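You operate a simulated robot arm through the tools that you are given. There is no shell and no other tool. Be economical: measure what you need, move in short steps, check, and stop when the job is done.

You are at the controls of a simulated two-armed robot. One attempt, no reset.

TASK
Hold the deep grey tote on the black table top steady with one hand and put the purple band shaft in it with the other. Then put one of the brown blocks from the tooling bench top in the front grey tote. Then shut the drawer under the tall press. Then take the black can and leave it on the cream stand top. Then fetch the yellow sponge and set it on top of the brown taped carton. Then fetch the blue footed rod and stand it on top of the steel block on the black table top. Then take the orange spring and put it in the inside of the red reject bin. Then open the blue tub lid, take the black brush from the drain board of the wash tub and put it on the top of the steel plate, then shut the lid. Do these in the order given. Set down upright: black can, blue footed rod, orange spring.

Only the result counts: the job must be done as asked and must still hold three seconds after the hand-in. Knocking over, shifting, dropping, spilling or breaking anything else fails it. A push-on lid holds only when it is set on centred and level and pressed home; a screw cap is set on level and turned clockwise until tight.

THE ROBOT
Two 7-joint arms with two-finger grippers on one trunk, on a base that drives. Base frame: it is fixed to the floor where the robot stands at the start and does not move with it; the origin is under the middle of the robot, x ahead of it, y to its left, z up; the surface under the hand at the start is at about z = 760. Lengths are in mm, angles in degrees, forces in N, time in s.
The left shoulder is at the start at [41, 163, 1130], the right one opposite. With the tool pointing down near the work surface each hand reaches from about 240 to 720 mm from the robot's upright axis, wherever it stands, measured 20 degrees to its own side. Places, roughly: black brush (9x5x6 cm) [-4100, -7500, 800]; black can (14x8x10 cm) [-5300, -4000, 900]; blue footed rod (5x4x8 cm) [800, -400, 800]; blue tub lid [-4300, -7600, 900]; brown block (8x3x3 cm) [-7300, -2000, 900]; cream stand top (73x24 cm) [-5300, -2100, 860]; deep grey tote (30x22x13 cm) [500, 400, 800]; drawer under the tall press [-5700, -1800, 700]; front grey tote (38x31x20 cm) [-3500, -2300, 1000]; inside of the red reject bin (22x22 cm) [-4540, -10040, 660]; orange spring (4x4x7 cm) [-4100, -8500, 900]; purple band shaft (12x4x4 cm) [500, 100, 800]; steel block (6x6x4 cm) [500, -100, 800]; taped carton (20x15x11 cm) [-3500, -3500, 900]; top of the steel plate (25x21 cm) [-4280, -6040, 920]; yellow sponge (10x7x4 cm) [-3700, -3500, 900]. Payload 2.45 kg a hand.
Tool frame (each hand has its own): the origin (TCP) lies between the finger pads and is the grasp point; the fingertips stand 26 mm ahead of it; z points along the fingers, y is the line along which they close. The gripper opens to 96 mm. The gripper's body begins 69 mm behind the TCP.
Orientation is that of the tool frame in the base frame, as a unit quaternion [w, x, y, z]. With the fingers straight down and closing along the base's y, the tool's x points along the base's -x, its y along +y and its z along -z.

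THE INTERFACE
- The arms move only by the tool move_arm. It takes "left_targets", "right_targets" or both (then of equal length, played together; a hand with none holds still); each is a list of rows, each a list of 3 entries, a list of its own where there are three numbers: the shift along the tool's x, y, z in units of 25 mm (1.0 is 25 mm), then the turn, a rotation vector about the tool's x, y, z in units of 6 degrees (1.0 is 6 degrees), then the opening in per cent of the stroke, from 0 (shut) to 100 (fully open). In form: [[[x, y, z], [wx, wy, wz], jaw], ...]. A call has 1 to 8 rows; each row shifts and turns the commanded pose from where the row before left it, along the tool's axes as they then stand. A call with a number of a shift or a turn outside -1 to 1 is refused whole. Each row takes 0.2 s and may step no farther than 50 mm and 8.6 degrees from the row before; otherwise, or with a gripper value out of range, the whole call is refused. Where a pose cannot be reached the arm comes as near as it can. A force on the tool above 40 N (or 10 N above the force at the start of the call, whichever is more), or a blocked arm, ends the call early, and 0.2 s more pass. Each finger halts on what it meets, pressing with about 30 N; the grip force reading is that of the motor and also rises with nothing between the fingers. The clock runs only during rows and for 0.2 s after the last one: add rows that do not move to give the fingers time. It gives the time, the measured TCP pose, the force on the tool (base axes), the opening and the grip force at its end, in the units of the frame above (readings bear some noise), with the torque about the TCP (base axes, N m) and any sound that the robot's microphone picked up, and new pictures: "pictures" is both (left out), scene, wrist or none (wrist: the cameras of the hands that moved).
- Cameras (640 x 400 px; columns grow to the right, rows downward): "scene" is now at [109.6, 5.2, 1599.4]; the picture's right is [0.03, -1.00, 0.00], its down [-0.81, -0.02, -0.58] and it looks along [0.58, 0.02, -0.81] (base axes); focal length 277 px, centre (320, 200). "left" rides on the left gripper at [82, -3, -98] in its tool frame; the picture's right is [0.04, 1.00, 0.00], its down [-0.73, 0.03, -0.68] and it looks along [-0.68, 0.03, 0.73] (tool axes); focal length 256 px, centre (320, 200). "right" rides on the right gripper at [82, 3, -98] in its tool frame; the picture's right is [-0.04, 1.00, 0.00], its down [-0.73, -0.03, -0.68] and it looks along [-0.68, -0.03, 0.73] (tool axes); focal length 256 px, centre (320, 200). There is no depth. A picture from a camera that has moved, and an enlarged one, comes with that camera's place and axes in the base frame and with its lens.
- move_column(by): slides the trunk up (or, below 0, down) by that many mm; the arms and the scene camera ride with it, the base frame stays. It gives what a move gives, with no picture.
- roll_base(legs): drives the robot by 1 to 6 legs, each [ahead, left, turn to the left] in mm, mm and degrees, along the robot's own axes; the way and the turn of a leg run together, so that a leg with both is an arc; at most 1500 mm and 180 degrees a leg. The arms and the cameras ride along, it lands a little off, and it stops where it bumps. It gives what a move gives, and a new picture of the scene camera.
- aim_head(pan, tilt): turns the head with the scene camera to pan (to the left, within 120 degrees either way) and tilt (down, from -29 to 69), counted from straight ahead of the robot. It gives what a move gives, and a new picture of the scene camera.
- enlarge(camera, box): a new picture of the part [left, top, right, bottom] of that camera's present view, enlarged. It takes no simulated time.
- close_job(): hands the job in; it is judged then, once.

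Work in short steps. Places have to be worked out from the pictures, the camera data and where the tool is seen: move nearer, look again, correct. Check each grasp and each placing, and mend what went wrong. You have 493 turns and 360 pictures in all, those below and enlarged ones among them. Open the grippers and draw the arms clear of the work before you hand the job in, unless the task says otherwise; then end with one line.

The tools are called after ">>>" as name(argument=value, ...) on one line, values as JSON. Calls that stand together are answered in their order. move_arm: Moves the arms, as the interface text tells. Its arguments: {"type":"object","properties":{"left_targets":{"type":"array","items":{"type":"array"}},"right_targets":{"type":"array","items":{"type":"array"}},"pictures":{"type":"string","enum":["both","scene","wrist","none"]}},"required":[]} The other tools are called the same way: move_column (by) slides the trunk up or down; roll_base (legs) drives the base; aim_head (pan, tilt) turns the head that bears the scene camera; enlarge (camera, box) takes an enlarged picture of a part of a camera's view; close_job () hands the job in.

At the start:

```text
time: 0.0
left_position: [429.2, 303.6, 1087.4]
left_tool_rot: [-0.001, -0.001, 1.0, -0.001]
left_force: [0.2, -0.3, -0.9]
left_torque: [0.04, 0.01, 0.0]
left_grip_width: 96.0
left_grasp_force: 0.1
right_position: [595.6, -156.3, 1096.4]
right_tool_rot: [-0.001, 0.0, 1.0, -0.001]
right_force: [0.8, 0.5, -0.3]
right_torque: [-0.02, -0.03, 0.01]
right_grip_width: 95.9
right_grasp_force: 0.0
trunk travel left (down, up): [-300.0, 267.0]
robot x, y, heading: [-1.9, -0.0, -0.0]
head pan, tilt: [1.7, 54.2]
```

scene: 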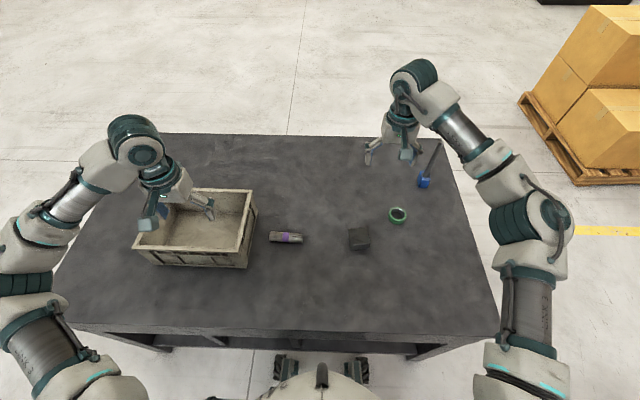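
right: 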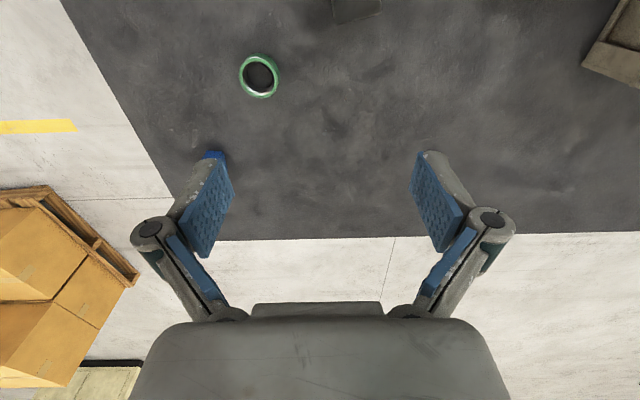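
left: 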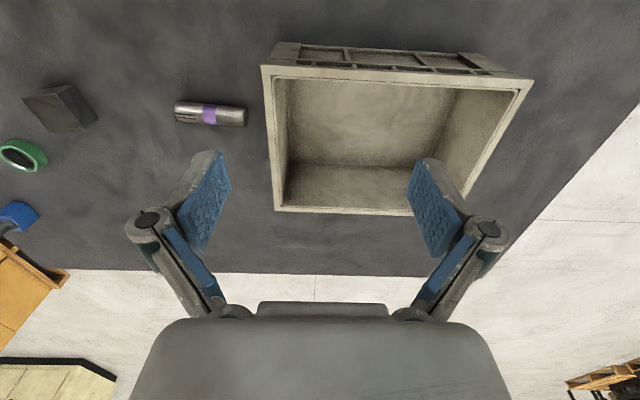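

The shaft lies near [542,134] with its long axis along y, and the tote spans about x 429–647, y 240–540 with its rim at about z 890. I'll shift the base left so both hands reach comfortably.

>>> roll_base(legs=[[0, 200, 0]])

>>> enlarge(camera="scene", box=[160, 100, 480, 300])

```text
time: 1.6
left_position: [424.5, 497.0, 1091.3]
left_tool_rot: [0.0, 0.0, 1.0, 0.001]
left_force: [0.0, 0.5, -0.5]
left_torque: [0.01, 0.0, 0.0]
left_grip_width: 96.0
left_grasp_force: 0.1
right_position: [592.1, 36.4, 1099.1]
right_tool_rot: [0.001, -0.001, 1.0, 0.003]
right_force: [-0.4, 0.6, -0.6]
right_torque: [0.01, -0.03, 0.02]
right_grip_width: 95.9
right_grasp_force: 0.0
trunk travel left (down, up): [-300.0, 267.0]
robot x, y, heading: [1.5, 198.4, 0.0]
head pan, tilt: [1.7, 54.2]
camera scene: at [109.3, 191.7, 1599.4], right [0.03, -1.0, -0.01], down [-0.81, -0.02, -0.58], along [0.58, 0.02, -0.81], focal length 277 px, centre (320, 200)
```

scene: 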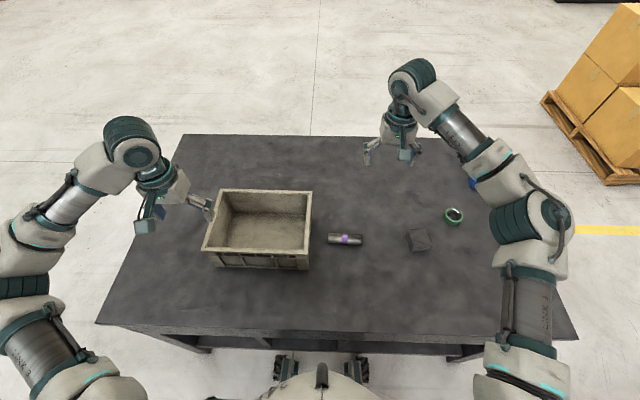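

```text
2.00 times, centred on (320, 200) of scene
camera zoom: at [109.3, 191.7, 1599.4], right [0.03, -1.0, -0.01], down [-0.81, -0.02, -0.58], along [0.58, 0.02, -0.81], focal length 555 px, centre (320, 200)
```

zoom: 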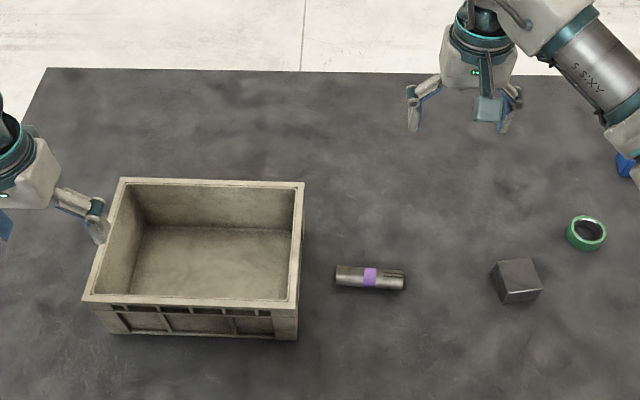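

The tote rim spans x 437–652, y 236–537, and the shaft centre is near [539,124], about 4.5° off the y axis. The left hand goes above the left wall and the right hand above the shaft, starting its turn.

>>> move_arm(left_targets=[[[-0.6, 0.15, 0.7], [0, 0, 0], 100], [[-0.6, 0.15, 0.7], [0, 0, 0], 100], [[-0.6, 0.15, 0.7], [0, 0, 0], 100], [[-0.6, 0.15, 0.7], [0, 0, 0], 100], [[-0.6, 0.15, 0.7], [0, 0, 0], 100], [[-0.6, 0.15, 0.7], [0, 0, 0], 100], [[-0.6, 0.15, 0.7], [0, 0, 0], 100], [[-0.6, 0.15, 0.7], [0, 0, 0], 100]], right_targets=[[[0.53, 0.88, 0.5], [0, 0, 0], 100], [[0.53, 0.88, 0.5], [0, 0, 0], 100], [[0.53, 0.88, 0.5], [0, 0, 0], 100], [[0.53, 0.88, 0.5], [0, 0, 0], 100], [[0, 0, 0], [0, 0, -1], 100], [[0, 0, 0], [0, 0, -1], 100], [[0, 0, 0], [0, 0, -1], 100], [[0, 0, 0], [0, 0, -1], 100]], pictures="none")

>>> move_arm(left_targets=[[[0, 0, 0], [0, 0, 0], 100], [[0, 0, 0], [0, 0, 0], 100], [[0, 0, 0], [0, 0, 0], 100], [[0, 0, 0], [0, 0, 0], 100], [[0, 0, 0], [0, 0, 0], 100], [[0, 0, 0], [0, 0, 0], 100], [[0, 0, 0], [0, 0, 0], 100], [[0, 0, 0], [0, 0, 0], 100]], right_targets=[[[0, 0, 0], [0, 0, -1], 100], [[0, 0, 0], [0, 0, -1], 100], [[0, 0, 0], [0, 0, -1], 100], [[0, 0, 0], [0, 0, -1], 100], [[0, 0, 0], [0, 0, -1], 100], [[0, 0, 0], [0, 0, -1], 100], [[0, 0, 0], [0, 0, -1], 100], [[0, 0, 0], [0, 0, -1], 100]], pictures="wrist")

```text
time: 3.4
left_position: [542.8, 536.2, 951.0]
left_tool_rot: [0.003, -0.001, 1.0, -0.002]
left_force: [0.5, -0.7, 0.0]
left_torque: [-0.02, 0.04, -0.01]
left_grip_width: 95.8
left_grasp_force: 0.1
right_position: [536.6, 133.3, 1050.3]
right_tool_rot: [0.003, -0.21, 0.978, -0.003]
right_force: [-0.8, 0.5, 0.2]
right_torque: [-0.02, 0.04, 0.0]
right_grip_width: 95.7
right_grasp_force: 0.1
trunk travel left (down, up): [-300.0, 267.0]
robot x, y, heading: [-1.6, 196.0, -0.0]
head pan, tilt: [1.7, 54.2]
```

```text
time: 5.2
left_position: [540.9, 537.0, 951.9]
left_tool_rot: [0.003, -0.001, 1.0, -0.002]
left_force: [0.8, 0.2, 0.0]
left_torque: [-0.01, 0.04, 0.02]
left_grip_width: 95.8
left_grasp_force: 0.0
right_position: [534.8, 134.0, 1050.4]
right_tool_rot: [0.001, -0.454, 0.891, -0.004]
right_force: [0.1, -0.7, -0.2]
right_torque: [-0.01, -0.01, 0.02]
right_grip_width: 96.0
right_grasp_force: 0.1
right hand out of reach, approached as far as the arm can: row 6, 7, 8
trunk travel left (down, up): [-300.0, 267.0]
robot x, y, heading: [-2.4, 196.5, 0.1]
head pan, tilt: [1.7, 54.2]
camera right: at [483.4, 69.9, 1148.2], right [-0.79, 0.62, -0.01], down [0.45, 0.58, 0.68], along [0.42, 0.53, -0.73], focal length 256 px, centre (320, 200)
camera left: at [460.4, 532.4, 1049.7], right [-0.04, 1.0, 0.0], down [0.73, 0.03, 0.68], along [0.68, 0.03, -0.73], focal length 256 px, centre (320, 200)
```

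right: 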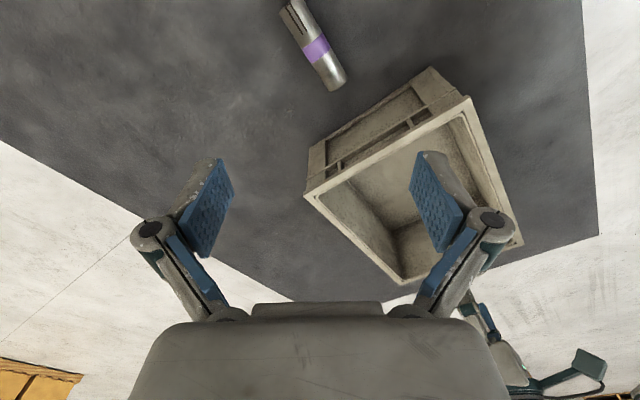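
left: 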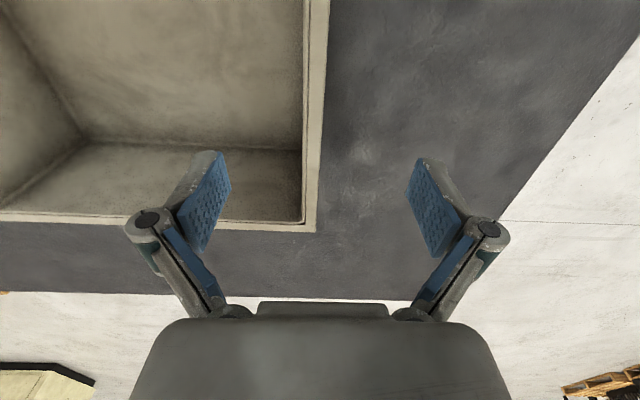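

The right wrist stops at −54° that way, so I'll turn it the other way instead. Meanwhile the left hand goes down astride the left wall (y≈532).

>>> move_arm(left_targets=[[[0, -0.16, 0.76], [0, 0, 0], 100], [[0, 0, 0.76], [0, 0, 0], 100], [[0, 0, 0.76], [0, 0, 0], 100], [[0, 0, 0.76], [0, 0, 0], 100], [[0, 0, 0], [0, 0, 0], 100], [[0, 0, 0], [0, 0, 0], 100], [[0, 0, 0], [0, 0, 0], 100], [[0, 0, 0], [0, 0, 0], 100]], right_targets=[[[0, 0, 0], [0, 0, 1], 100], [[0, 0, 0], [0, 0, 1], 100], [[0, 0, 0], [0, 0, 1], 100], [[0, 0, 0], [0, 0, 1], 100], [[0, 0, 0], [0, 0, 1], 100], [[0, 0, 0], [0, 0, 1], 100], [[0, 0, 0], [0, 0, 1], 100], [[0, 0, 0], [0, 0, 1], 100]], pictures="none")

>>> move_arm(right_targets=[[[0, 0, 0], [0, 0, 1], 100], [[0, 0, 0], [0, 0, 1], 100], [[0, 0, 0], [0, 0, 1], 100], [[0, 0, 0], [0, 0, 1], 100], [[0, 0, 0], [0, 0, 1], 100], [[0, 0, 0], [0, 0, 1], 100], [[0, 0, 0], [0, 0, 1], 100], [[0, 0, 0], [0, 0, 1], 100]], pictures="none")

>>> move_arm(right_targets=[[[0, 0, 0], [0, 0, 1], 100], [[0, 0, 0], [0, 0, 1], 100], [[0, 0, 0], [0, 0, 1], 100], [[0, 0, 0], [0, 0, 1], 100], [[0, 0, 0], [0, 0, 1], 100], [[0, 0, 0], [0, 0, 1], 100]], pictures="both")

```text
time: 7.0
left_position: [541.3, 531.0, 874.2]
left_tool_rot: [0.002, -0.001, 1.0, -0.002]
left_force: [0.4, -0.6, -0.4]
left_torque: [-0.01, 0.0, 0.03]
left_grip_width: 95.9
left_grasp_force: 0.0
right_position: [533.9, 134.0, 1051.2]
right_tool_rot: [0.002, -0.052, 0.999, -0.002]
right_force: [-0.1, 0.0, -0.1]
right_torque: [-0.04, -0.02, -0.01]
right_grip_width: 95.7
right_grasp_force: 0.0
trunk travel left (down, up): [-300.0, 267.0]
robot x, y, heading: [2.1, 200.8, 0.1]
head pan, tilt: [1.7, 54.2]
```

```text
time: 8.8
left_position: [542.5, 530.4, 874.8]
left_tool_rot: [0.003, 0.0, 1.0, -0.001]
left_force: [-0.1, -0.5, 0.1]
left_torque: [0.01, 0.04, 0.01]
left_grip_width: 95.9
left_grasp_force: 0.0
right_position: [534.9, 133.4, 1050.0]
right_tool_rot: [0.003, 0.358, 0.934, -0.002]
right_force: [-0.1, 0.4, 0.6]
right_torque: [0.02, -0.01, 0.0]
right_grip_width: 95.8
right_grasp_force: 0.0
trunk travel left (down, up): [-300.0, 267.0]
robot x, y, heading: [-1.7, 196.4, -0.1]
head pan, tilt: [1.7, 54.2]
```

```text
time: 10.2
left_position: [543.0, 530.3, 873.7]
left_tool_rot: [0.003, -0.001, 1.0, -0.002]
left_force: [0.0, 0.5, -0.4]
left_torque: [0.02, 0.02, 0.02]
left_grip_width: 96.0
left_grasp_force: 0.0
right_position: [536.4, 132.6, 1051.3]
right_tool_rot: [0.004, 0.629, 0.777, 0.001]
right_force: [0.3, -0.3, 1.1]
right_torque: [0.01, 0.0, 0.03]
right_grip_width: 96.0
right_grasp_force: 0.1
trunk travel left (down, up): [-300.0, 267.0]
robot x, y, heading: [-3.1, 200.3, 0.0]
head pan, tilt: [1.7, 54.2]
camera scene: at [109.8, 204.4, 1599.4], right [0.03, -1.0, 0.0], down [-0.81, -0.03, -0.58], along [0.58, 0.02, -0.81], focal length 277 px, centre (320, 200)
camera right: at [520.6, 214.0, 1148.0], right [0.99, 0.17, 0.0], down [0.12, -0.72, 0.68], along [0.12, -0.67, -0.73], focal length 256 px, centre (320, 200)
```

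scene: 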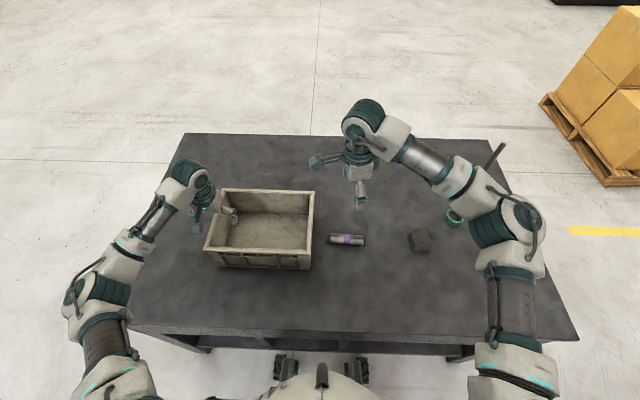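
right: 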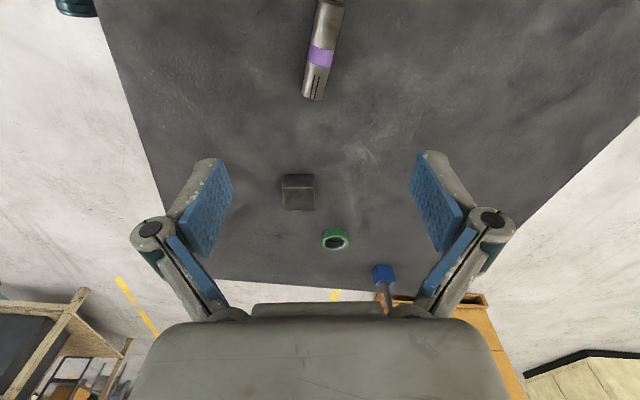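

At 78° the right hand sees the shaft axis along y at x≈537, centred at y≈127. I'll finish the turn and descend partway while the left hand closes on the wall.

>>> move_arm(left_targets=[[[0, 0, 0], [0, 0, 0], 50], [[0, 0, 0], [0, 0, 0], 30], [[0, 0, 0], [0, 0, 0], 10], [[0, 0, 0], [0, 0, 0], 0], [[0, 0, 0], [0, 0, 0], 0], [[0, 0, 0], [0, 0, 0], 0], [[0, 0, 0], [0, 0, 0], 0], [[0, 0, 0], [0, 0, 0], 0]], right_targets=[[[0, 0, 0.87], [0, 0, 0.8], 100], [[0, 0, 0.87], [0, 0, 0.8], 100], [[0, 0, 0.87], [0, 0, 0.8], 100], [[-0.64, 0, 0.87], [0, 0, 0], 100], [[0, 0, 0.87], [0, 0, 0], 100], [[0, 0, 0.87], [0, 0, 0], 100], [[0, 0, 0.87], [0, 0, 0], 100], [[0, 0, 0.87], [0, 0, 0], 100]], pictures="both")

```text
time: 12.0
left_position: [543.0, 528.7, 875.1]
left_tool_rot: [0.003, 0.0, 1.0, -0.002]
left_force: [-0.6, -1.7, 0.3]
left_torque: [-0.07, 0.19, -0.3]
left_grip_width: 13.7
left_grasp_force: 29.7
right_position: [535.1, 118.4, 875.5]
right_tool_rot: [0.004, 0.722, 0.692, 0.0]
right_force: [0.2, 0.2, 0.4]
right_torque: [0.0, -0.01, 0.0]
right_grip_width: 96.0
right_grasp_force: 0.0
trunk travel left (down, up): [-300.0, 267.0]
robot x, y, heading: [-2.6, 199.5, 0.0]
head pan, tilt: [1.7, 54.2]
camera scene: at [109.8, 203.6, 1599.4], right [0.03, -1.0, 0.0], down [-0.81, -0.03, -0.58], along [0.58, 0.02, -0.81], focal length 277 px, centre (320, 200)
camera right: at [541.0, 198.7, 973.8], right [1.0, -0.08, 0.01], down [-0.06, -0.73, 0.68], along [-0.05, -0.68, -0.73], focal length 256 px, centre (320, 200)
camera left: at [460.8, 526.7, 973.2], right [-0.04, 1.0, 0.0], down [0.73, 0.03, 0.68], along [0.68, 0.03, -0.73], focal length 256 px, centre (320, 200)
```

scene: 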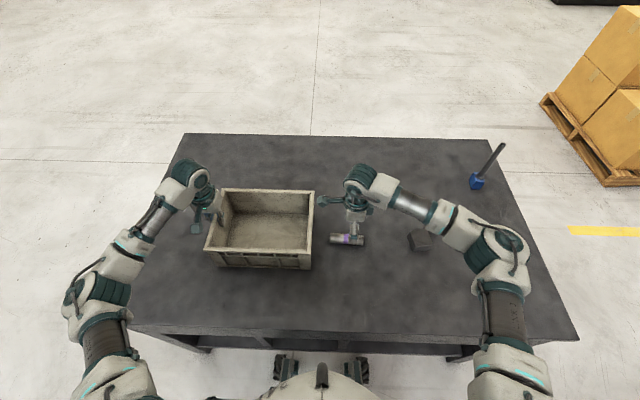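
right: 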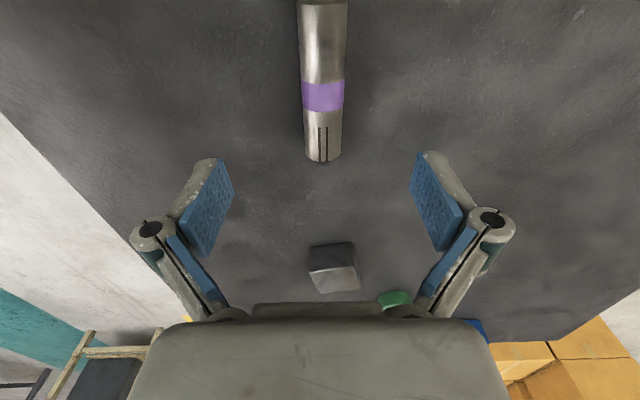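
left: 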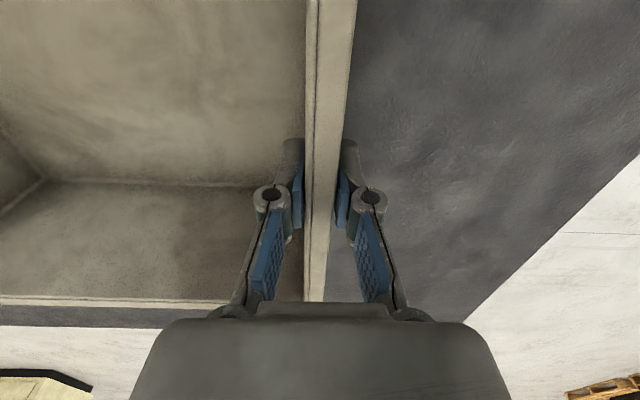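

The tote wall is held (13.7 mm at 30 N) and the shaft is centred between the right fingers. I'll go down and grip it.

>>> move_arm(right_targets=[[[0, 0, 0.87], [0, 0, 0], 100], [[0, 0, 0.87], [0, 0, 0], 100], [[0, 0, 0.87], [0, 0, 0], 100], [[0, 0, 0.87], [0, 0, 0], 100], [[0, 0, 0], [0, 0, 0], 40], [[0, 0, 0], [0, 0, 0], 0], [[0, 0, 0], [0, 0, 0], 0], [[0, 0, 0], [0, 0, 0], 0]], pictures="wrist")

```text
time: 13.8
left_position: [542.1, 530.2, 874.1]
left_tool_rot: [0.004, -0.002, 1.0, -0.001]
left_force: [-1.5, 0.4, -0.3]
left_torque: [0.03, 0.1, -0.31]
left_grip_width: 13.6
left_grasp_force: 29.5
right_position: [535.3, 117.9, 788.9]
right_tool_rot: [0.004, 0.721, 0.693, -0.001]
right_force: [0.3, -1.3, 1.2]
right_torque: [-0.02, 0.01, -0.07]
right_grip_width: 31.0
right_grasp_force: 29.7
trunk travel left (down, up): [-300.0, 267.0]
robot x, y, heading: [3.0, 197.5, 0.1]
head pan, tilt: [1.7, 54.2]
camera right: at [541.0, 199.2, 886.8], right [1.0, -0.08, 0.01], down [-0.06, -0.73, 0.68], along [-0.05, -0.68, -0.73], focal length 256 px, centre (320, 200)
```

right: 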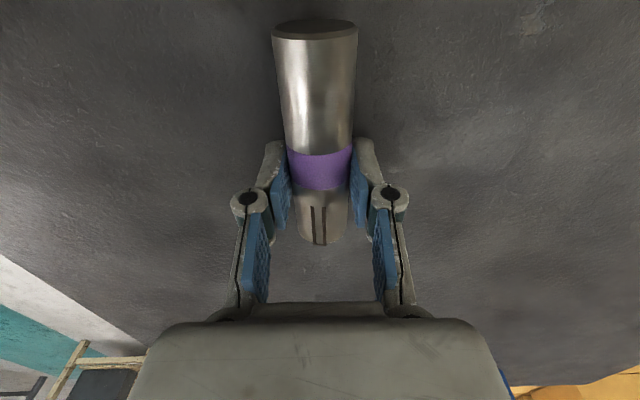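

The shaft is gripped at 31 mm. I'll lift it and carry it over the tote interior.

>>> move_arm(right_targets=[[[0, 0, -0.5], [0, 0, 0], 0], [[0, 0, -1], [0, 0, 0], 0], [[0, 0, -1], [0, 0, 0], 0], [[0, 0, -1], [0, 0, 0], 0], [[0, 0, -1], [0, 0, 0], 0], [[0, 0, -1], [0, 0, 0], 0], [[0, 0, -1], [0, 0, 0], 0], [[0, 0, -0.5], [0, 0, 0], 0]], pictures="none")

>>> move_arm(right_targets=[[[1, 0, 0], [0, 0, 0], 0], [[1, 0, 0], [0, 0, 0], 0], [[1, 0, 0], [0, 0, 0], 0], [[1, 0, 0], [0, 0, 0], 0], [[1, 0, 0], [0, 0, 0], 0], [[1, 0, 0], [0, 0, 0], 0], [[1, 0, 0], [0, 0, 0], 0], [[1, 0, 0], [0, 0, 0], 0]], pictures="both")

```text
time: 15.6
left_position: [541.7, 530.4, 874.8]
left_tool_rot: [0.003, -0.001, 1.0, -0.002]
left_force: [-0.2, 1.8, 1.4]
left_torque: [-0.03, -0.11, -0.37]
left_grip_width: 13.9
left_grasp_force: 30.1
right_position: [536.1, 117.7, 963.0]
right_tool_rot: [0.003, 0.721, 0.693, -0.001]
right_force: [-0.3, 1.2, -3.7]
right_torque: [-0.07, -0.04, -0.01]
right_grip_width: 31.0
right_grasp_force: 30.2
trunk travel left (down, up): [-300.0, 267.0]
robot x, y, heading: [-1.8, 200.2, 0.3]
head pan, tilt: [1.7, 54.2]
```

```text
time: 17.4
left_position: [542.4, 531.4, 874.7]
left_tool_rot: [0.003, -0.001, 1.0, -0.002]
left_force: [-0.3, -2.6, 2.4]
left_torque: [-0.16, 0.3, -0.06]
left_grip_width: 13.8
left_grasp_force: 29.8
right_position: [543.4, 319.9, 962.1]
right_tool_rot: [0.003, 0.721, 0.693, 0.0]
right_force: [0.6, 0.1, -3.8]
right_torque: [-0.07, 0.0, 0.02]
right_grip_width: 31.2
right_grasp_force: 30.2
trunk travel left (down, up): [-300.0, 267.0]
robot x, y, heading: [-1.7, 197.3, 0.2]
head pan, tilt: [1.7, 54.2]
camera scene: at [110.0, 207.4, 1599.4], right [0.03, -1.0, 0.0], down [-0.81, -0.03, -0.58], along [0.58, 0.02, -0.81], focal length 277 px, centre (320, 200)
camera right: at [548.2, 400.9, 1059.7], right [1.0, -0.08, 0.01], down [-0.06, -0.73, 0.68], along [-0.05, -0.68, -0.73], focal length 256 px, centre (320, 200)
```

scene: 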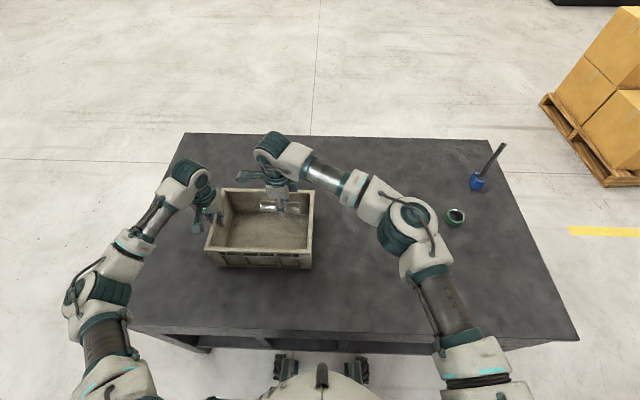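
right: 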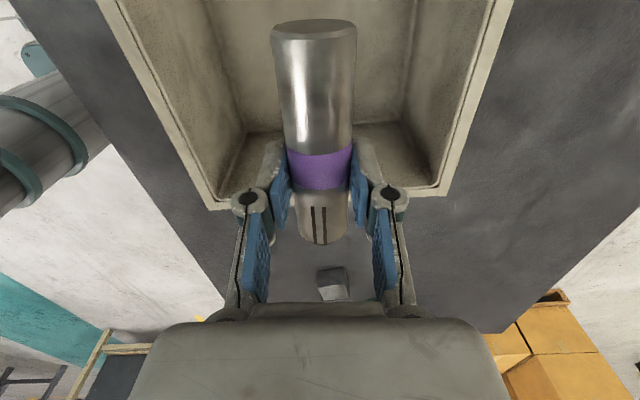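

The shaft is over the tote. I'll shift 30 mm further in and lower it most of the way.

>>> move_arm(right_targets=[[[0.6, 0, 0], [0, 0, 0], 0], [[0.6, 0, 0], [0, 0, 0], 0], [[0, 0, 1], [0, 0, 0], 0], [[0, 0, 1], [0, 0, 0], 0], [[0, 0, 1], [0, 0, 0], 0], [[0, 0, 1], [0, 0, 0], 0], [[0, 0, 1], [0, 0, 0], 0], [[0, 0, 0.6], [0, 0, 0], 0]], pictures="none")

>>> move_arm(right_targets=[[[0, 0, 0.3], [0, 0, 0], 0], [[0, 0, 0.3], [0, 0, 0], 0], [[0, 0, 0], [0, 0, 0], 0]], pictures="wrist")

```text
time: 19.2
left_position: [541.5, 530.8, 876.2]
left_tool_rot: [0.002, -0.001, 1.0, -0.002]
left_force: [-0.3, 2.6, 1.2]
left_torque: [0.05, -0.06, 0.02]
left_grip_width: 13.3
left_grasp_force: 29.4
right_position: [545.8, 346.1, 822.0]
right_tool_rot: [0.004, 0.721, 0.693, 0.0]
right_force: [0.8, 0.7, -3.6]
right_torque: [-0.06, -0.01, -0.04]
right_grip_width: 30.7
right_grasp_force: 29.5
trunk travel left (down, up): [-300.0, 267.0]
robot x, y, heading: [2.7, 198.7, 0.1]
head pan, tilt: [1.7, 54.2]
```

```text
time: 20.0
left_position: [541.4, 531.3, 875.4]
left_tool_rot: [0.002, -0.002, 1.0, -0.002]
left_force: [-0.1, 3.1, 2.2]
left_torque: [0.11, 0.09, 0.0]
left_grip_width: 13.5
left_grasp_force: 29.9
right_position: [546.2, 347.5, 808.6]
right_tool_rot: [0.003, 0.721, 0.693, 0.0]
right_force: [0.0, -1.3, -3.3]
right_torque: [-0.05, 0.0, 0.0]
right_grip_width: 30.6
right_grasp_force: 29.6
trunk travel left (down, up): [-300.0, 267.0]
robot x, y, heading: [1.4, 196.8, 0.1]
head pan, tilt: [1.7, 54.2]
camera right: at [552.0, 428.6, 905.0], right [1.0, -0.08, 0.01], down [-0.06, -0.73, 0.68], along [-0.05, -0.68, -0.73], focal length 256 px, centre (320, 200)
```

right: 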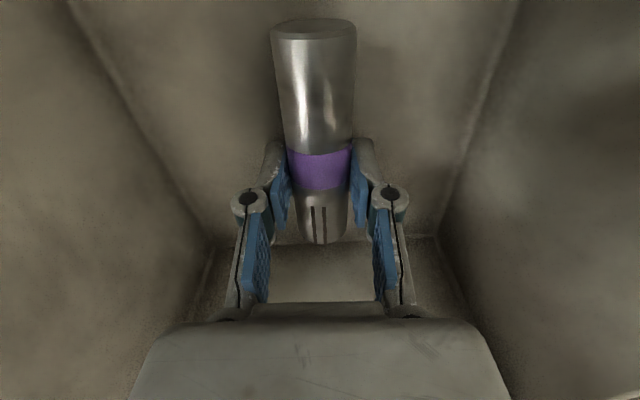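

Still hanging freely (about −3.5 N). I'll lower it gently until the force changes, then open.

>>> move_arm(right_targets=[[[0, 0, 0.2], [0, 0, 0], 0], [[0, 0, 0.2], [0, 0, 0], 0], [[0, 0, 0], [0, 0, 0], 0]], pictures="none")

```text
time: 20.8
left_position: [542.6, 529.1, 874.8]
left_tool_rot: [0.003, 0.0, 1.0, -0.002]
left_force: [-0.9, 3.4, 1.8]
left_torque: [0.05, 0.03, 0.05]
left_grip_width: 13.5
left_grasp_force: 30.1
right_position: [546.5, 346.9, 797.3]
right_tool_rot: [0.003, 0.722, 0.692, -0.001]
right_force: [0.2, 0.7, -3.7]
right_torque: [-0.07, 0.0, 0.03]
right_grip_width: 30.7
right_grasp_force: 30.0
trunk travel left (down, up): [-300.0, 267.0]
robot x, y, heading: [1.5, 197.8, 0.1]
head pan, tilt: [1.7, 54.2]
```

Still free at 797. A last few millimetres down, then I release and rise.

>>> move_arm(right_targets=[[[0, 0, 0.12], [0, 0, 0], 0], [[0, 0, 0], [0, 0, 0], 0], [[0, 0, 0], [0, 0, 0], 60], [[0, 0, 0], [0, 0, 0], 70], [[0, 0, 0], [0, 0, 0], 70], [[0, 0, -0.5], [0, 0, 0], 70], [[0, 0, -1], [0, 0, 0], 70], [[0, 0, -1], [0, 0, 0], 70]], pictures="wrist")

```text
time: 22.6
left_position: [541.6, 530.5, 873.4]
left_tool_rot: [0.003, -0.001, 1.0, -0.002]
left_force: [-0.5, 3.4, 1.5]
left_torque: [0.06, -0.3, 0.12]
left_grip_width: 13.4
left_grasp_force: 30.1
right_position: [545.7, 347.5, 857.2]
right_tool_rot: [0.003, 0.721, 0.693, -0.001]
right_force: [-0.2, -0.4, -1.1]
right_torque: [-0.01, -0.01, -0.04]
right_grip_width: 67.1
right_grasp_force: 0.0
trunk travel left (down, up): [-300.0, 267.0]
robot x, y, heading: [-1.2, 195.4, 0.2]
head pan, tilt: [1.7, 54.2]
camera right: at [551.4, 429.2, 954.4], right [1.0, -0.08, 0.01], down [-0.06, -0.73, 0.68], along [-0.05, -0.68, -0.73], focal length 256 px, centre (320, 200)
```

right: 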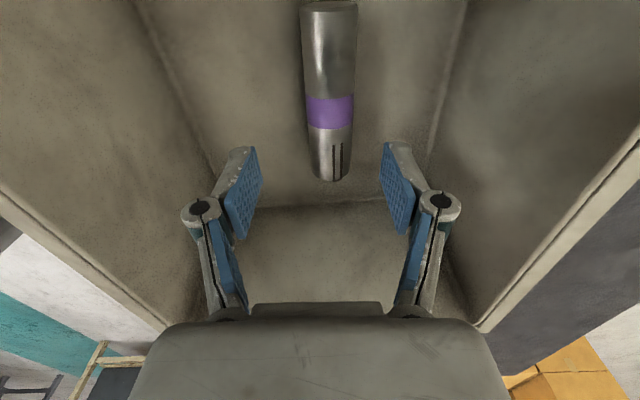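

The shaft lies in the tote. The right hand rises clear first, then the left releases and lifts.

>>> move_arm(right_targets=[[[0, 0, -1], [0, 0, 0], 70], [[0, 0, -1], [0, 0, 0], 70], [[0, 0, -1], [0, 0, 0], 70], [[0, 0, -1], [0, 0, 0], 70], [[0, 0, -1], [0, 0, 0], 70], [[0, 0, -1], [0, 0, 0], 70], [[-1, 0, 0], [0, 0, 0], 70], [[-1, 0, 0], [0, 0, 0], 70]], left_targets=[[[0, 0, 0], [0, 0, 0], 0], [[0, 0, 0], [0, 0, 0], 0], [[0, 0, 0], [0, 0, 0], 0], [[0, 0, 0], [0, 0, 0], 40], [[0, 0, 0], [0, 0, 0], 80], [[0, 0, 0], [0, 0, 0], 80], [[0, 0, -0.5], [0, 0, 0], 80], [[0, 0, -1], [0, 0, 0], 80]], pictures="none")

>>> move_arm(right_targets=[[[-1, 0, 0], [0, 0, -1], 70], [[-1, 0, 0], [0, 0, -1], 70], [[-1, 0, 0], [0, 0, -1], 70], [[-1, 0, 0], [0, 0, -1], 70], [[-1, 0, 0], [0, 0, -1], 70], [[-1, 0, 0], [0, 0, -1], 70], [[0, 0, 0], [0, 0, -1], 70], [[0, 0, 0], [0, 0, -1], 70]], left_targets=[[[0, 0, -1], [0, 0, 0], 80], [[0, 0, -1], [0, 0, 0], 80], [[0, 0, -1], [0, 0, 0], 80], [[0, 0, -1], [0, 0, 0], 80], [[0, 0, -1], [0, 0, 0], 80], [[0, 0, -1], [0, 0, 0], 80], [[0, 0, -1], [0, 0, 0], 80], [[0, 0, 0], [0, 0, 0], 80]], pictures="scene")

```text
time: 24.4
left_position: [540.6, 528.4, 913.8]
left_tool_rot: [0.003, -0.002, 1.0, -0.001]
left_force: [0.0, -0.2, 0.4]
left_torque: [0.04, -0.03, -0.02]
left_grip_width: 76.7
left_grasp_force: 0.1
right_position: [543.1, 294.2, 1008.5]
right_tool_rot: [0.003, 0.721, 0.693, 0.001]
right_force: [0.1, -0.7, 0.7]
right_torque: [0.01, 0.01, -0.01]
right_grip_width: 67.2
right_grasp_force: 0.1
trunk travel left (down, up): [-300.0, 267.0]
robot x, y, heading: [3.7, 198.3, 0.4]
head pan, tilt: [1.7, 54.2]
```

```text
time: 26.2
left_position: [542.0, 531.3, 1088.8]
left_tool_rot: [0.002, 0.0, 1.0, -0.002]
left_force: [-0.5, 1.1, 0.0]
left_torque: [0.01, 0.01, -0.02]
left_grip_width: 76.8
left_grasp_force: 0.1
right_position: [574.6, 153.2, 1008.8]
right_tool_rot: [0.003, 0.376, 0.927, -0.002]
right_force: [-0.8, -0.2, 0.0]
right_torque: [0.02, 0.0, 0.0]
right_grip_width: 67.1
right_grasp_force: 0.1
trunk travel left (down, up): [-300.0, 267.0]
robot x, y, heading: [5.5, 197.4, 0.1]
head pan, tilt: [1.7, 54.2]
camera scene: at [110.4, 204.7, 1599.3], right [0.03, -1.0, 0.0], down [-0.81, -0.03, -0.58], along [0.58, 0.02, -0.81], focal length 277 px, centre (320, 200)
```

scene: 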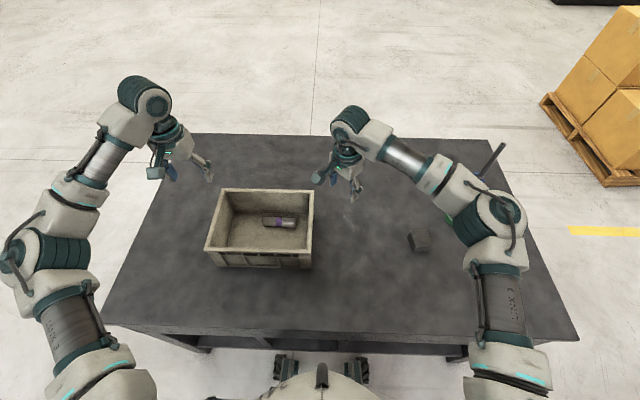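

Task 1 looks done. I'll retract both hands toward the body for driving and look back over the hall.

>>> move_arm(right_targets=[[[0, 0, -0.6], [0, 0, -1], 70], [[0, 0, -0.6], [0, 0, -1], 70], [[0, 0, -0.6], [0, 0, -1], 70], [[0, 0, -0.6], [0, 0, -1], 70], [[0, 0, -0.6], [0, 0, -1], 70], [[0, 0, -0.6], [0, 0, -1], 70], [[0, 0, -0.6], [0, 0, -1], 70], [[0, 0, 0], [0, 0, -0.4], 70]], left_targets=[[[0.9, -0.4, 0], [0, 0, 0], 80], [[0.9, -0.4, 0], [0, 0, 0], 80], [[0.9, -0.4, 0], [0, 0, 0], 80], [[0.9, -0.4, 0], [0, 0, 0], 80], [[0.9, -0.4, 0], [0, 0, 0], 80], [[0.9, -0.4, 0], [0, 0, 0], 80], [[0.9, -0.4, 0], [0, 0, 0], 80], [[0, 0, 0], [0, 0, 0], 80]], pictures="none")

>>> move_arm(right_targets=[[[0.9, -0.7, 0], [0, 0, 0], 70], [[0.9, -0.7, 0], [0, 0, 0], 70], [[0.9, -0.7, 0], [0, 0, 0], 70], [[0.9, -0.7, 0], [0, 0, 0], 70], [[0.9, -0.7, 0], [0, 0, 0], 70], [[0.9, -0.7, 0], [0, 0, 0], 70], [[0.9, -0.7, 0], [0, 0, 0], 70], [[0.9, -0.7, 0], [0, 0, 0], 70]], pictures="none")

>>> aim_head(pan=-110, tilt=20)

>>> aim_head(pan=115, tilt=20)

```text
time: 28.0
left_position: [382.4, 459.7, 1085.9]
left_tool_rot: [0.003, -0.001, 1.0, -0.001]
left_force: [0.3, 0.3, 0.3]
left_torque: [0.02, 0.0, 0.01]
left_grip_width: 76.8
left_grasp_force: 0.1
right_position: [574.4, 152.3, 1114.0]
right_tool_rot: [0.002, -0.002, 1.0, -0.003]
right_force: [0.4, 0.4, -0.7]
right_torque: [0.01, 0.01, 0.01]
right_grip_width: 67.2
right_grasp_force: 0.1
trunk travel left (down, up): [-300.0, 267.0]
robot x, y, heading: [1.1, 200.9, 0.4]
head pan, tilt: [1.7, 54.2]
```

```text
time: 29.8
left_position: [382.2, 458.2, 1087.3]
left_tool_rot: [0.003, -0.001, 1.0, 0.0]
left_force: [0.8, 0.1, -0.4]
left_torque: [0.01, 0.03, 0.01]
left_grip_width: 77.0
left_grasp_force: 0.2
right_position: [393.1, 11.2, 1111.0]
right_tool_rot: [0.003, -0.001, 1.0, -0.001]
right_force: [0.0, 0.2, 0.1]
right_torque: [-0.01, -0.01, 0.0]
right_grip_width: 67.1
right_grasp_force: 0.0
trunk travel left (down, up): [-300.0, 267.0]
robot x, y, heading: [3.1, 193.5, -0.0]
head pan, tilt: [1.7, 54.2]
```

```text
time: 31.7
left_position: [381.1, 460.2, 1086.6]
left_tool_rot: [0.003, 0.0, 1.0, -0.002]
left_force: [-0.7, 0.4, -0.4]
left_torque: [0.04, -0.04, 0.0]
left_grip_width: 76.7
left_grasp_force: 0.0
right_position: [394.2, 12.8, 1110.3]
right_tool_rot: [0.002, 0.0, 1.0, -0.002]
right_force: [-0.9, 0.2, -0.8]
right_torque: [-0.03, -0.01, 0.0]
right_grip_width: 67.4
right_grasp_force: 0.1
trunk travel left (down, up): [-300.0, 267.0]
robot x, y, heading: [-3.0, 202.6, -0.2]
head pan, tilt: [-110.0, 20.0]
camera scene: at [3.9, 112.8, 1651.0], right [-0.94, 0.34, 0.0], down [0.11, 0.32, -0.94], along [-0.32, -0.88, -0.34], focal length 277 px, centre (320, 200)
```

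scene: 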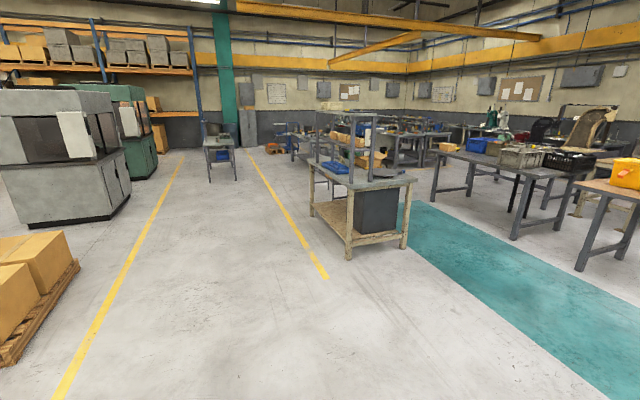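

```text
time: 34.9
left_position: [383.0, 460.9, 1086.1]
left_tool_rot: [0.002, -0.001, 1.0, -0.002]
left_force: [0.6, 0.0, 0.0]
left_torque: [-0.01, -0.01, 0.02]
left_grip_width: 76.8
left_grasp_force: 0.0
right_position: [394.6, 13.2, 1111.6]
right_tool_rot: [0.003, -0.001, 1.0, -0.002]
right_force: [0.4, 0.2, 0.5]
right_torque: [0.0, 0.01, 0.01]
right_grip_width: 67.1
right_grasp_force: 0.1
trunk travel left (down, up): [-300.0, 267.0]
robot x, y, heading: [-2.0, 200.0, 0.2]
head pan, tilt: [115.0, 20.0]
camera scene: at [-4.0, 284.9, 1651.0], right [0.91, 0.42, 0.0], down [0.14, -0.31, -0.94], along [-0.4, 0.85, -0.34], focal length 277 px, centre (320, 200)
```

scene: 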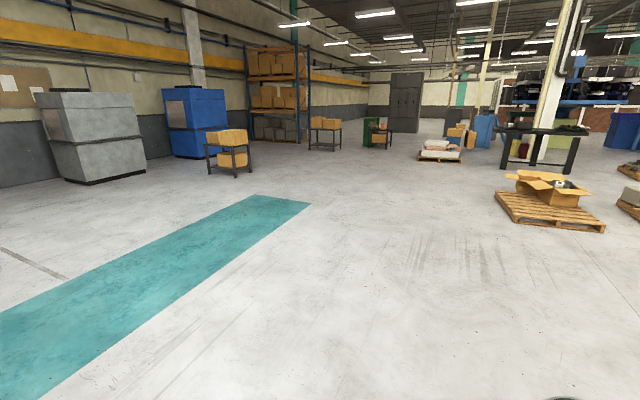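

I'll back off 400 mm, turn to face −x, and look again.

>>> roll_base(legs=[[-400, 0, 0], [0, 0, 180]])

>>> aim_head(pan=0, tilt=12)

>>> aim_head(pan=50, tilt=12)

```text
time: 44.6
left_position: [-805.8, -29.0, 1086.8]
left_tool_rot: [-0.002, 0.999, -0.04, -0.002]
left_force: [-0.7, 0.4, 0.2]
left_torque: [0.02, -0.02, 0.03]
left_grip_width: 76.5
left_grasp_force: 0.2
right_position: [-781.4, 417.9, 1112.5]
right_tool_rot: [-0.002, 0.999, -0.04, -0.002]
right_force: [-0.6, 0.0, 0.3]
right_torque: [0.01, -0.02, -0.03]
right_grip_width: 67.2
right_grasp_force: 0.1
trunk travel left (down, up): [-300.0, 267.0]
robot x, y, heading: [-407.8, 198.1, 175.2]
head pan, tilt: [115.0, 20.0]
camera scene: at [-403.9, 115.1, 1651.0], right [-0.94, -0.35, 0.0], down [-0.12, 0.32, -0.94], along [0.33, -0.88, -0.34], focal length 277 px, centre (320, 200)
```

scene: 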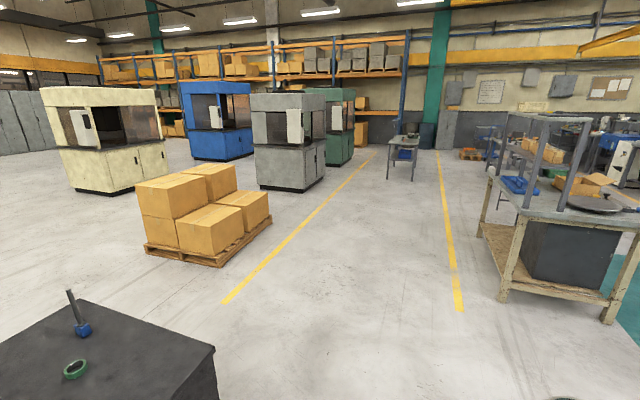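

```text
time: 46.5
left_position: [-802.6, -29.3, 1087.9]
left_tool_rot: [-0.002, 0.999, -0.04, -0.005]
left_force: [0.4, -0.2, -0.8]
left_torque: [-0.06, -0.01, -0.01]
left_grip_width: 76.9
left_grasp_force: 0.0
right_position: [-778.2, 416.6, 1112.3]
right_tool_rot: [-0.001, 0.999, -0.04, -0.004]
right_force: [0.1, -0.6, 0.7]
right_torque: [-0.04, 0.01, 0.02]
right_grip_width: 67.3
right_grasp_force: 0.0
trunk travel left (down, up): [-300.0, 267.0]
robot x, y, heading: [-406.0, 196.6, 175.6]
head pan, tilt: [0.0, 12.0]
camera scene: at [-529.2, 210.0, 1663.6], right [0.08, 1.0, 0.0], down [0.21, -0.02, -0.98], along [-0.97, 0.08, -0.21], focal length 277 px, centre (320, 200)
```

scene: 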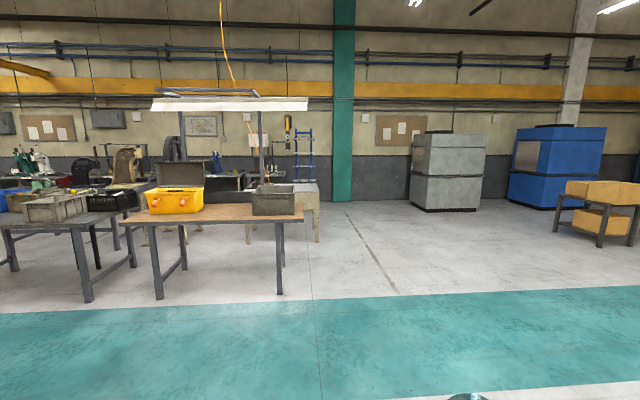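

```text
time: 47.7
left_position: [-802.1, -28.9, 1087.7]
left_tool_rot: [-0.002, 0.999, -0.041, -0.004]
left_force: [0.2, 0.7, 1.0]
left_torque: [0.02, -0.05, 0.0]
left_grip_width: 76.7
left_grasp_force: 0.0
right_position: [-778.3, 416.3, 1111.7]
right_tool_rot: [-0.001, 0.999, -0.041, -0.004]
right_force: [0.2, 0.0, -0.3]
right_torque: [0.02, -0.01, 0.0]
right_grip_width: 67.0
right_grasp_force: 0.0
trunk travel left (down, up): [-300.0, 267.0]
robot x, y, heading: [-404.7, 200.9, 175.5]
head pan, tilt: [50.0, 12.0]
camera scene: at [-501.9, 136.2, 1663.7], right [-0.71, 0.7, 0.0], down [0.15, 0.15, -0.98], along [-0.69, -0.69, -0.21], focal length 277 px, centre (320, 200)
```

scene: 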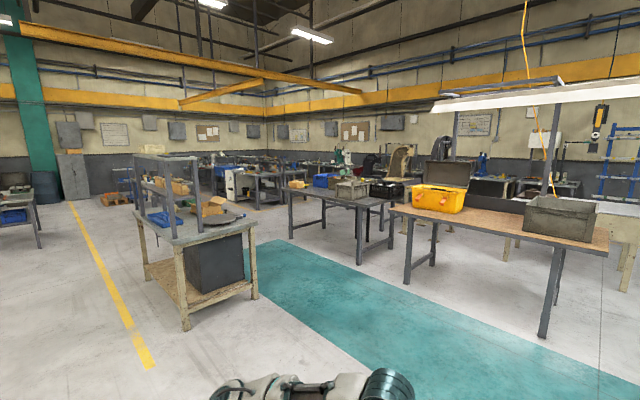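

The hall layout: table 1 (yellow toolbox) is at y −1350..50, and table 2 (totes) starts at y < −2000, both with near edge x≈−3300. I'll drive to about (−2300, 700) for a view past table 1.

>>> roll_base(legs=[[0, 0, 4.5], [1400, 0, 0], [500, -500, 0]])

>>> aim_head(pan=20, tilt=12)

```text
time: 58.6
left_position: [-2671.6, 452.6, 1086.8]
left_tool_rot: [-0.004, 1.0, -0.006, -0.005]
left_force: [0.1, -0.7, 0.3]
left_torque: [0.01, -0.04, 0.01]
left_grip_width: 76.5
left_grasp_force: 0.1
right_position: [-2675.7, 899.7, 1114.4]
right_tool_rot: [-0.004, 1.0, -0.007, -0.004]
right_force: [-0.2, -0.3, 0.1]
right_torque: [0.01, -0.02, -0.03]
right_grip_width: 67.2
right_grasp_force: 0.1
trunk travel left (down, up): [-300.0, 267.0]
robot x, y, heading: [-2287.6, 713.9, 179.1]
head pan, tilt: [50.0, 12.0]
camera scene: at [-2381.2, 635.9, 1663.3], right [-0.76, 0.65, 0.0], down [0.14, 0.16, -0.98], along [-0.64, -0.74, -0.21], focal length 277 px, centre (320, 200)
```

scene: 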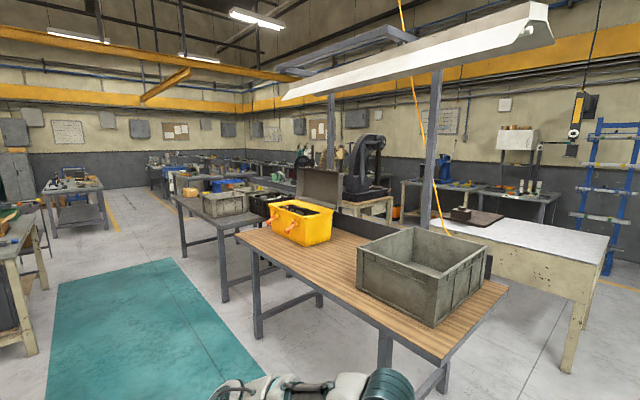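

```text
time: 59.6
left_position: [-2666.9, 454.8, 1089.2]
left_tool_rot: [-0.003, 1.0, -0.006, -0.006]
left_force: [0.0, 0.0, 0.3]
left_torque: [0.0, 0.01, 0.01]
left_grip_width: 76.9
left_grasp_force: 0.1
right_position: [-2673.1, 901.5, 1115.3]
right_tool_rot: [-0.003, 1.0, -0.006, -0.006]
right_force: [-1.6, -0.8, 0.0]
right_torque: [0.01, 0.03, 0.0]
right_grip_width: 67.0
right_grasp_force: 0.0
trunk travel left (down, up): [-300.0, 267.0]
robot x, y, heading: [-2289.9, 713.4, 179.2]
head pan, tilt: [20.0, 12.0]
camera scene: at [-2408.5, 679.0, 1663.5], right [-0.33, 0.94, 0.0], down [0.2, 0.07, -0.98], along [-0.92, -0.32, -0.21], focal length 277 px, centre (320, 200)
```

scene: 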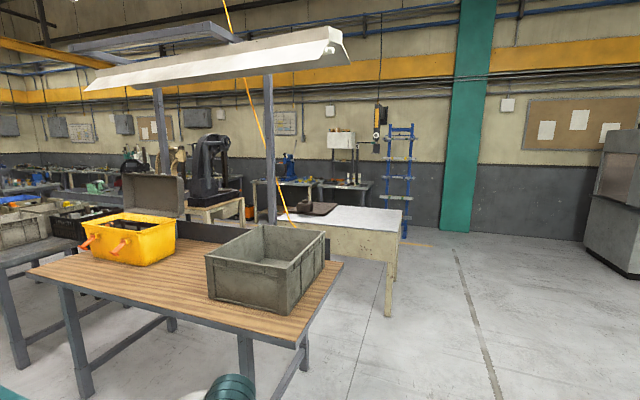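

I can pass to the right of the cream table (corner near (−4870, 520)). I'll drive to about (−6300, 1250) and look left along the back wall.

>>> roll_base(legs=[[900, -550, 0.8], [1500, 0, 0], [1500, 0, 0]])

>>> aim_head(pan=70, tilt=15)

```text
time: 78.9
left_position: [-6525.1, 1027.9, 1088.7]
left_tool_rot: [-0.002, 1.0, -0.001, -0.006]
left_force: [0.2, 1.0, 0.4]
left_torque: [-0.05, 0.0, 0.01]
left_grip_width: 76.5
left_grasp_force: 0.0
right_position: [-6534.6, 1476.0, 1114.5]
right_tool_rot: [-0.002, 1.0, -0.003, -0.005]
right_force: [0.8, -0.4, 0.2]
right_torque: [-0.02, 0.0, 0.01]
right_grip_width: 67.2
right_grasp_force: 0.0
trunk travel left (down, up): [-300.0, 267.0]
robot x, y, heading: [-6147.6, 1285.2, 179.7]
head pan, tilt: [20.0, 12.0]
camera scene: at [-6267.0, 1255.6, 1663.6], right [-0.34, 0.94, 0.0], down [0.2, 0.07, -0.98], along [-0.92, -0.33, -0.21], focal length 277 px, centre (320, 200)
```

scene: 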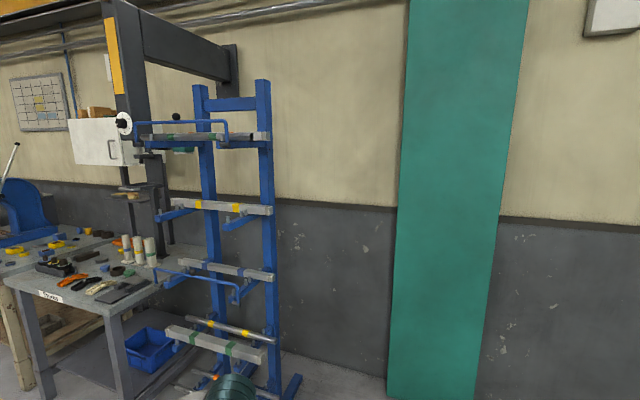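

```text
time: 80.1
left_position: [-6522.4, 1028.0, 1090.6]
left_tool_rot: [-0.002, 1.0, -0.002, -0.007]
left_force: [0.1, 0.2, -0.1]
left_torque: [0.01, -0.01, -0.05]
left_grip_width: 76.9
left_grasp_force: 0.1
right_position: [-6532.1, 1473.7, 1115.3]
right_tool_rot: [-0.001, 1.0, -0.003, -0.007]
right_force: [0.7, -0.4, 0.2]
right_torque: [-0.01, -0.02, -0.01]
right_grip_width: 67.3
right_grasp_force: 0.0
trunk travel left (down, up): [-300.0, 267.0]
robot x, y, heading: [-6149.1, 1286.5, 179.6]
head pan, tilt: [70.0, 15.0]
camera scene: at [-6211.9, 1199.6, 1658.9], right [-0.94, 0.35, 0.0], down [0.09, 0.24, -0.97], along [-0.33, -0.91, -0.26], focal length 277 px, centre (320, 200)
```

scene: 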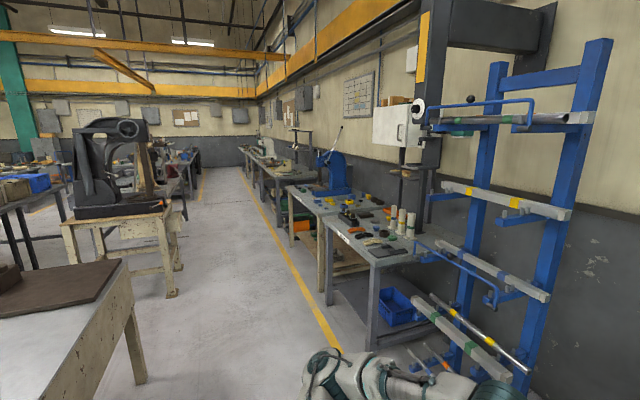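

The corridor along the wall benches is clear. I'll strafe left 2.9 m to around y = −1600 and look at the bench ahead.

>>> roll_base(legs=[[0, 1450, 0.3], [0, 1450, 0]])

>>> aim_head(pan=20, tilt=30)

```text
time: 94.0
left_position: [-6545.8, -1851.0, 1090.7]
left_tool_rot: [-0.002, 1.0, -0.005, -0.007]
left_force: [-0.1, 1.0, 0.0]
left_torque: [-0.02, 0.01, -0.01]
left_grip_width: 76.5
left_grasp_force: 0.1
right_position: [-6553.1, -1404.5, 1115.7]
right_tool_rot: [-0.003, 1.0, -0.006, -0.007]
right_force: [-0.5, 0.4, 0.1]
right_torque: [0.02, -0.02, -0.02]
right_grip_width: 67.3
right_grasp_force: 0.1
trunk travel left (down, up): [-300.0, 267.0]
robot x, y, heading: [-6166.8, -1593.5, 179.4]
head pan, tilt: [70.0, 15.0]
camera scene: at [-6234.8, -1681.4, 1658.9], right [-0.94, 0.35, 0.0], down [0.09, 0.24, -0.97], along [-0.34, -0.9, -0.26], focal length 277 px, centre (320, 200)
```

scene: 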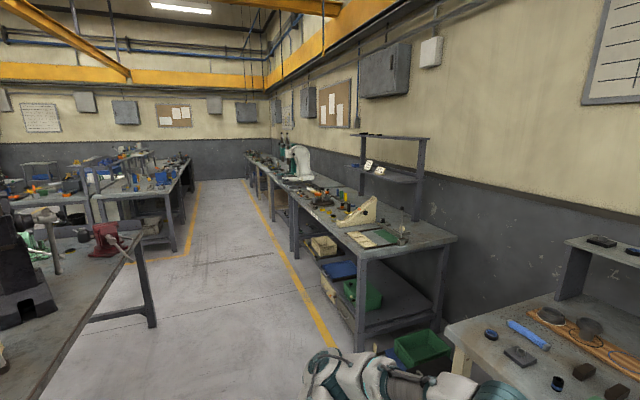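

```text
time: 95.2
left_position: [-6543.4, -1851.4, 1092.5]
left_tool_rot: [-0.001, 1.0, -0.005, -0.009]
left_force: [-0.1, -0.7, -0.6]
left_torque: [-0.01, 0.03, 0.01]
left_grip_width: 76.9
left_grasp_force: 0.0
right_position: [-6550.2, -1404.5, 1117.1]
right_tool_rot: [-0.001, 1.0, -0.006, -0.009]
right_force: [-0.7, -0.1, 0.1]
right_torque: [0.01, 0.02, 0.01]
right_grip_width: 67.1
right_grasp_force: 0.0
trunk travel left (down, up): [-300.0, 267.0]
robot x, y, heading: [-6167.6, -1595.8, 179.5]
head pan, tilt: [20.0, 30.0]
camera scene: at [-6287.2, -1624.0, 1634.5], right [-0.33, 0.94, 0.0], down [0.47, 0.17, -0.86], along [-0.81, -0.29, -0.5], focal length 277 px, centre (320, 200)
```

scene: 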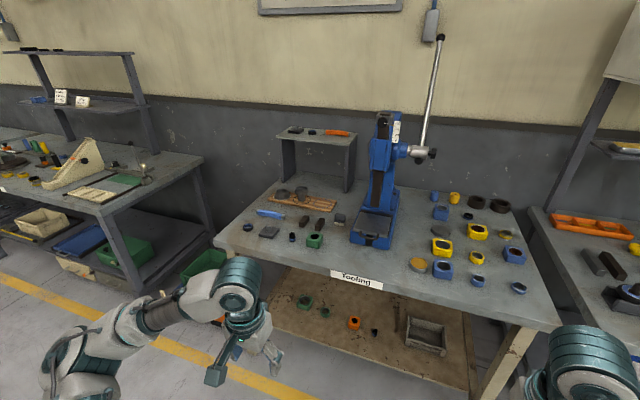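

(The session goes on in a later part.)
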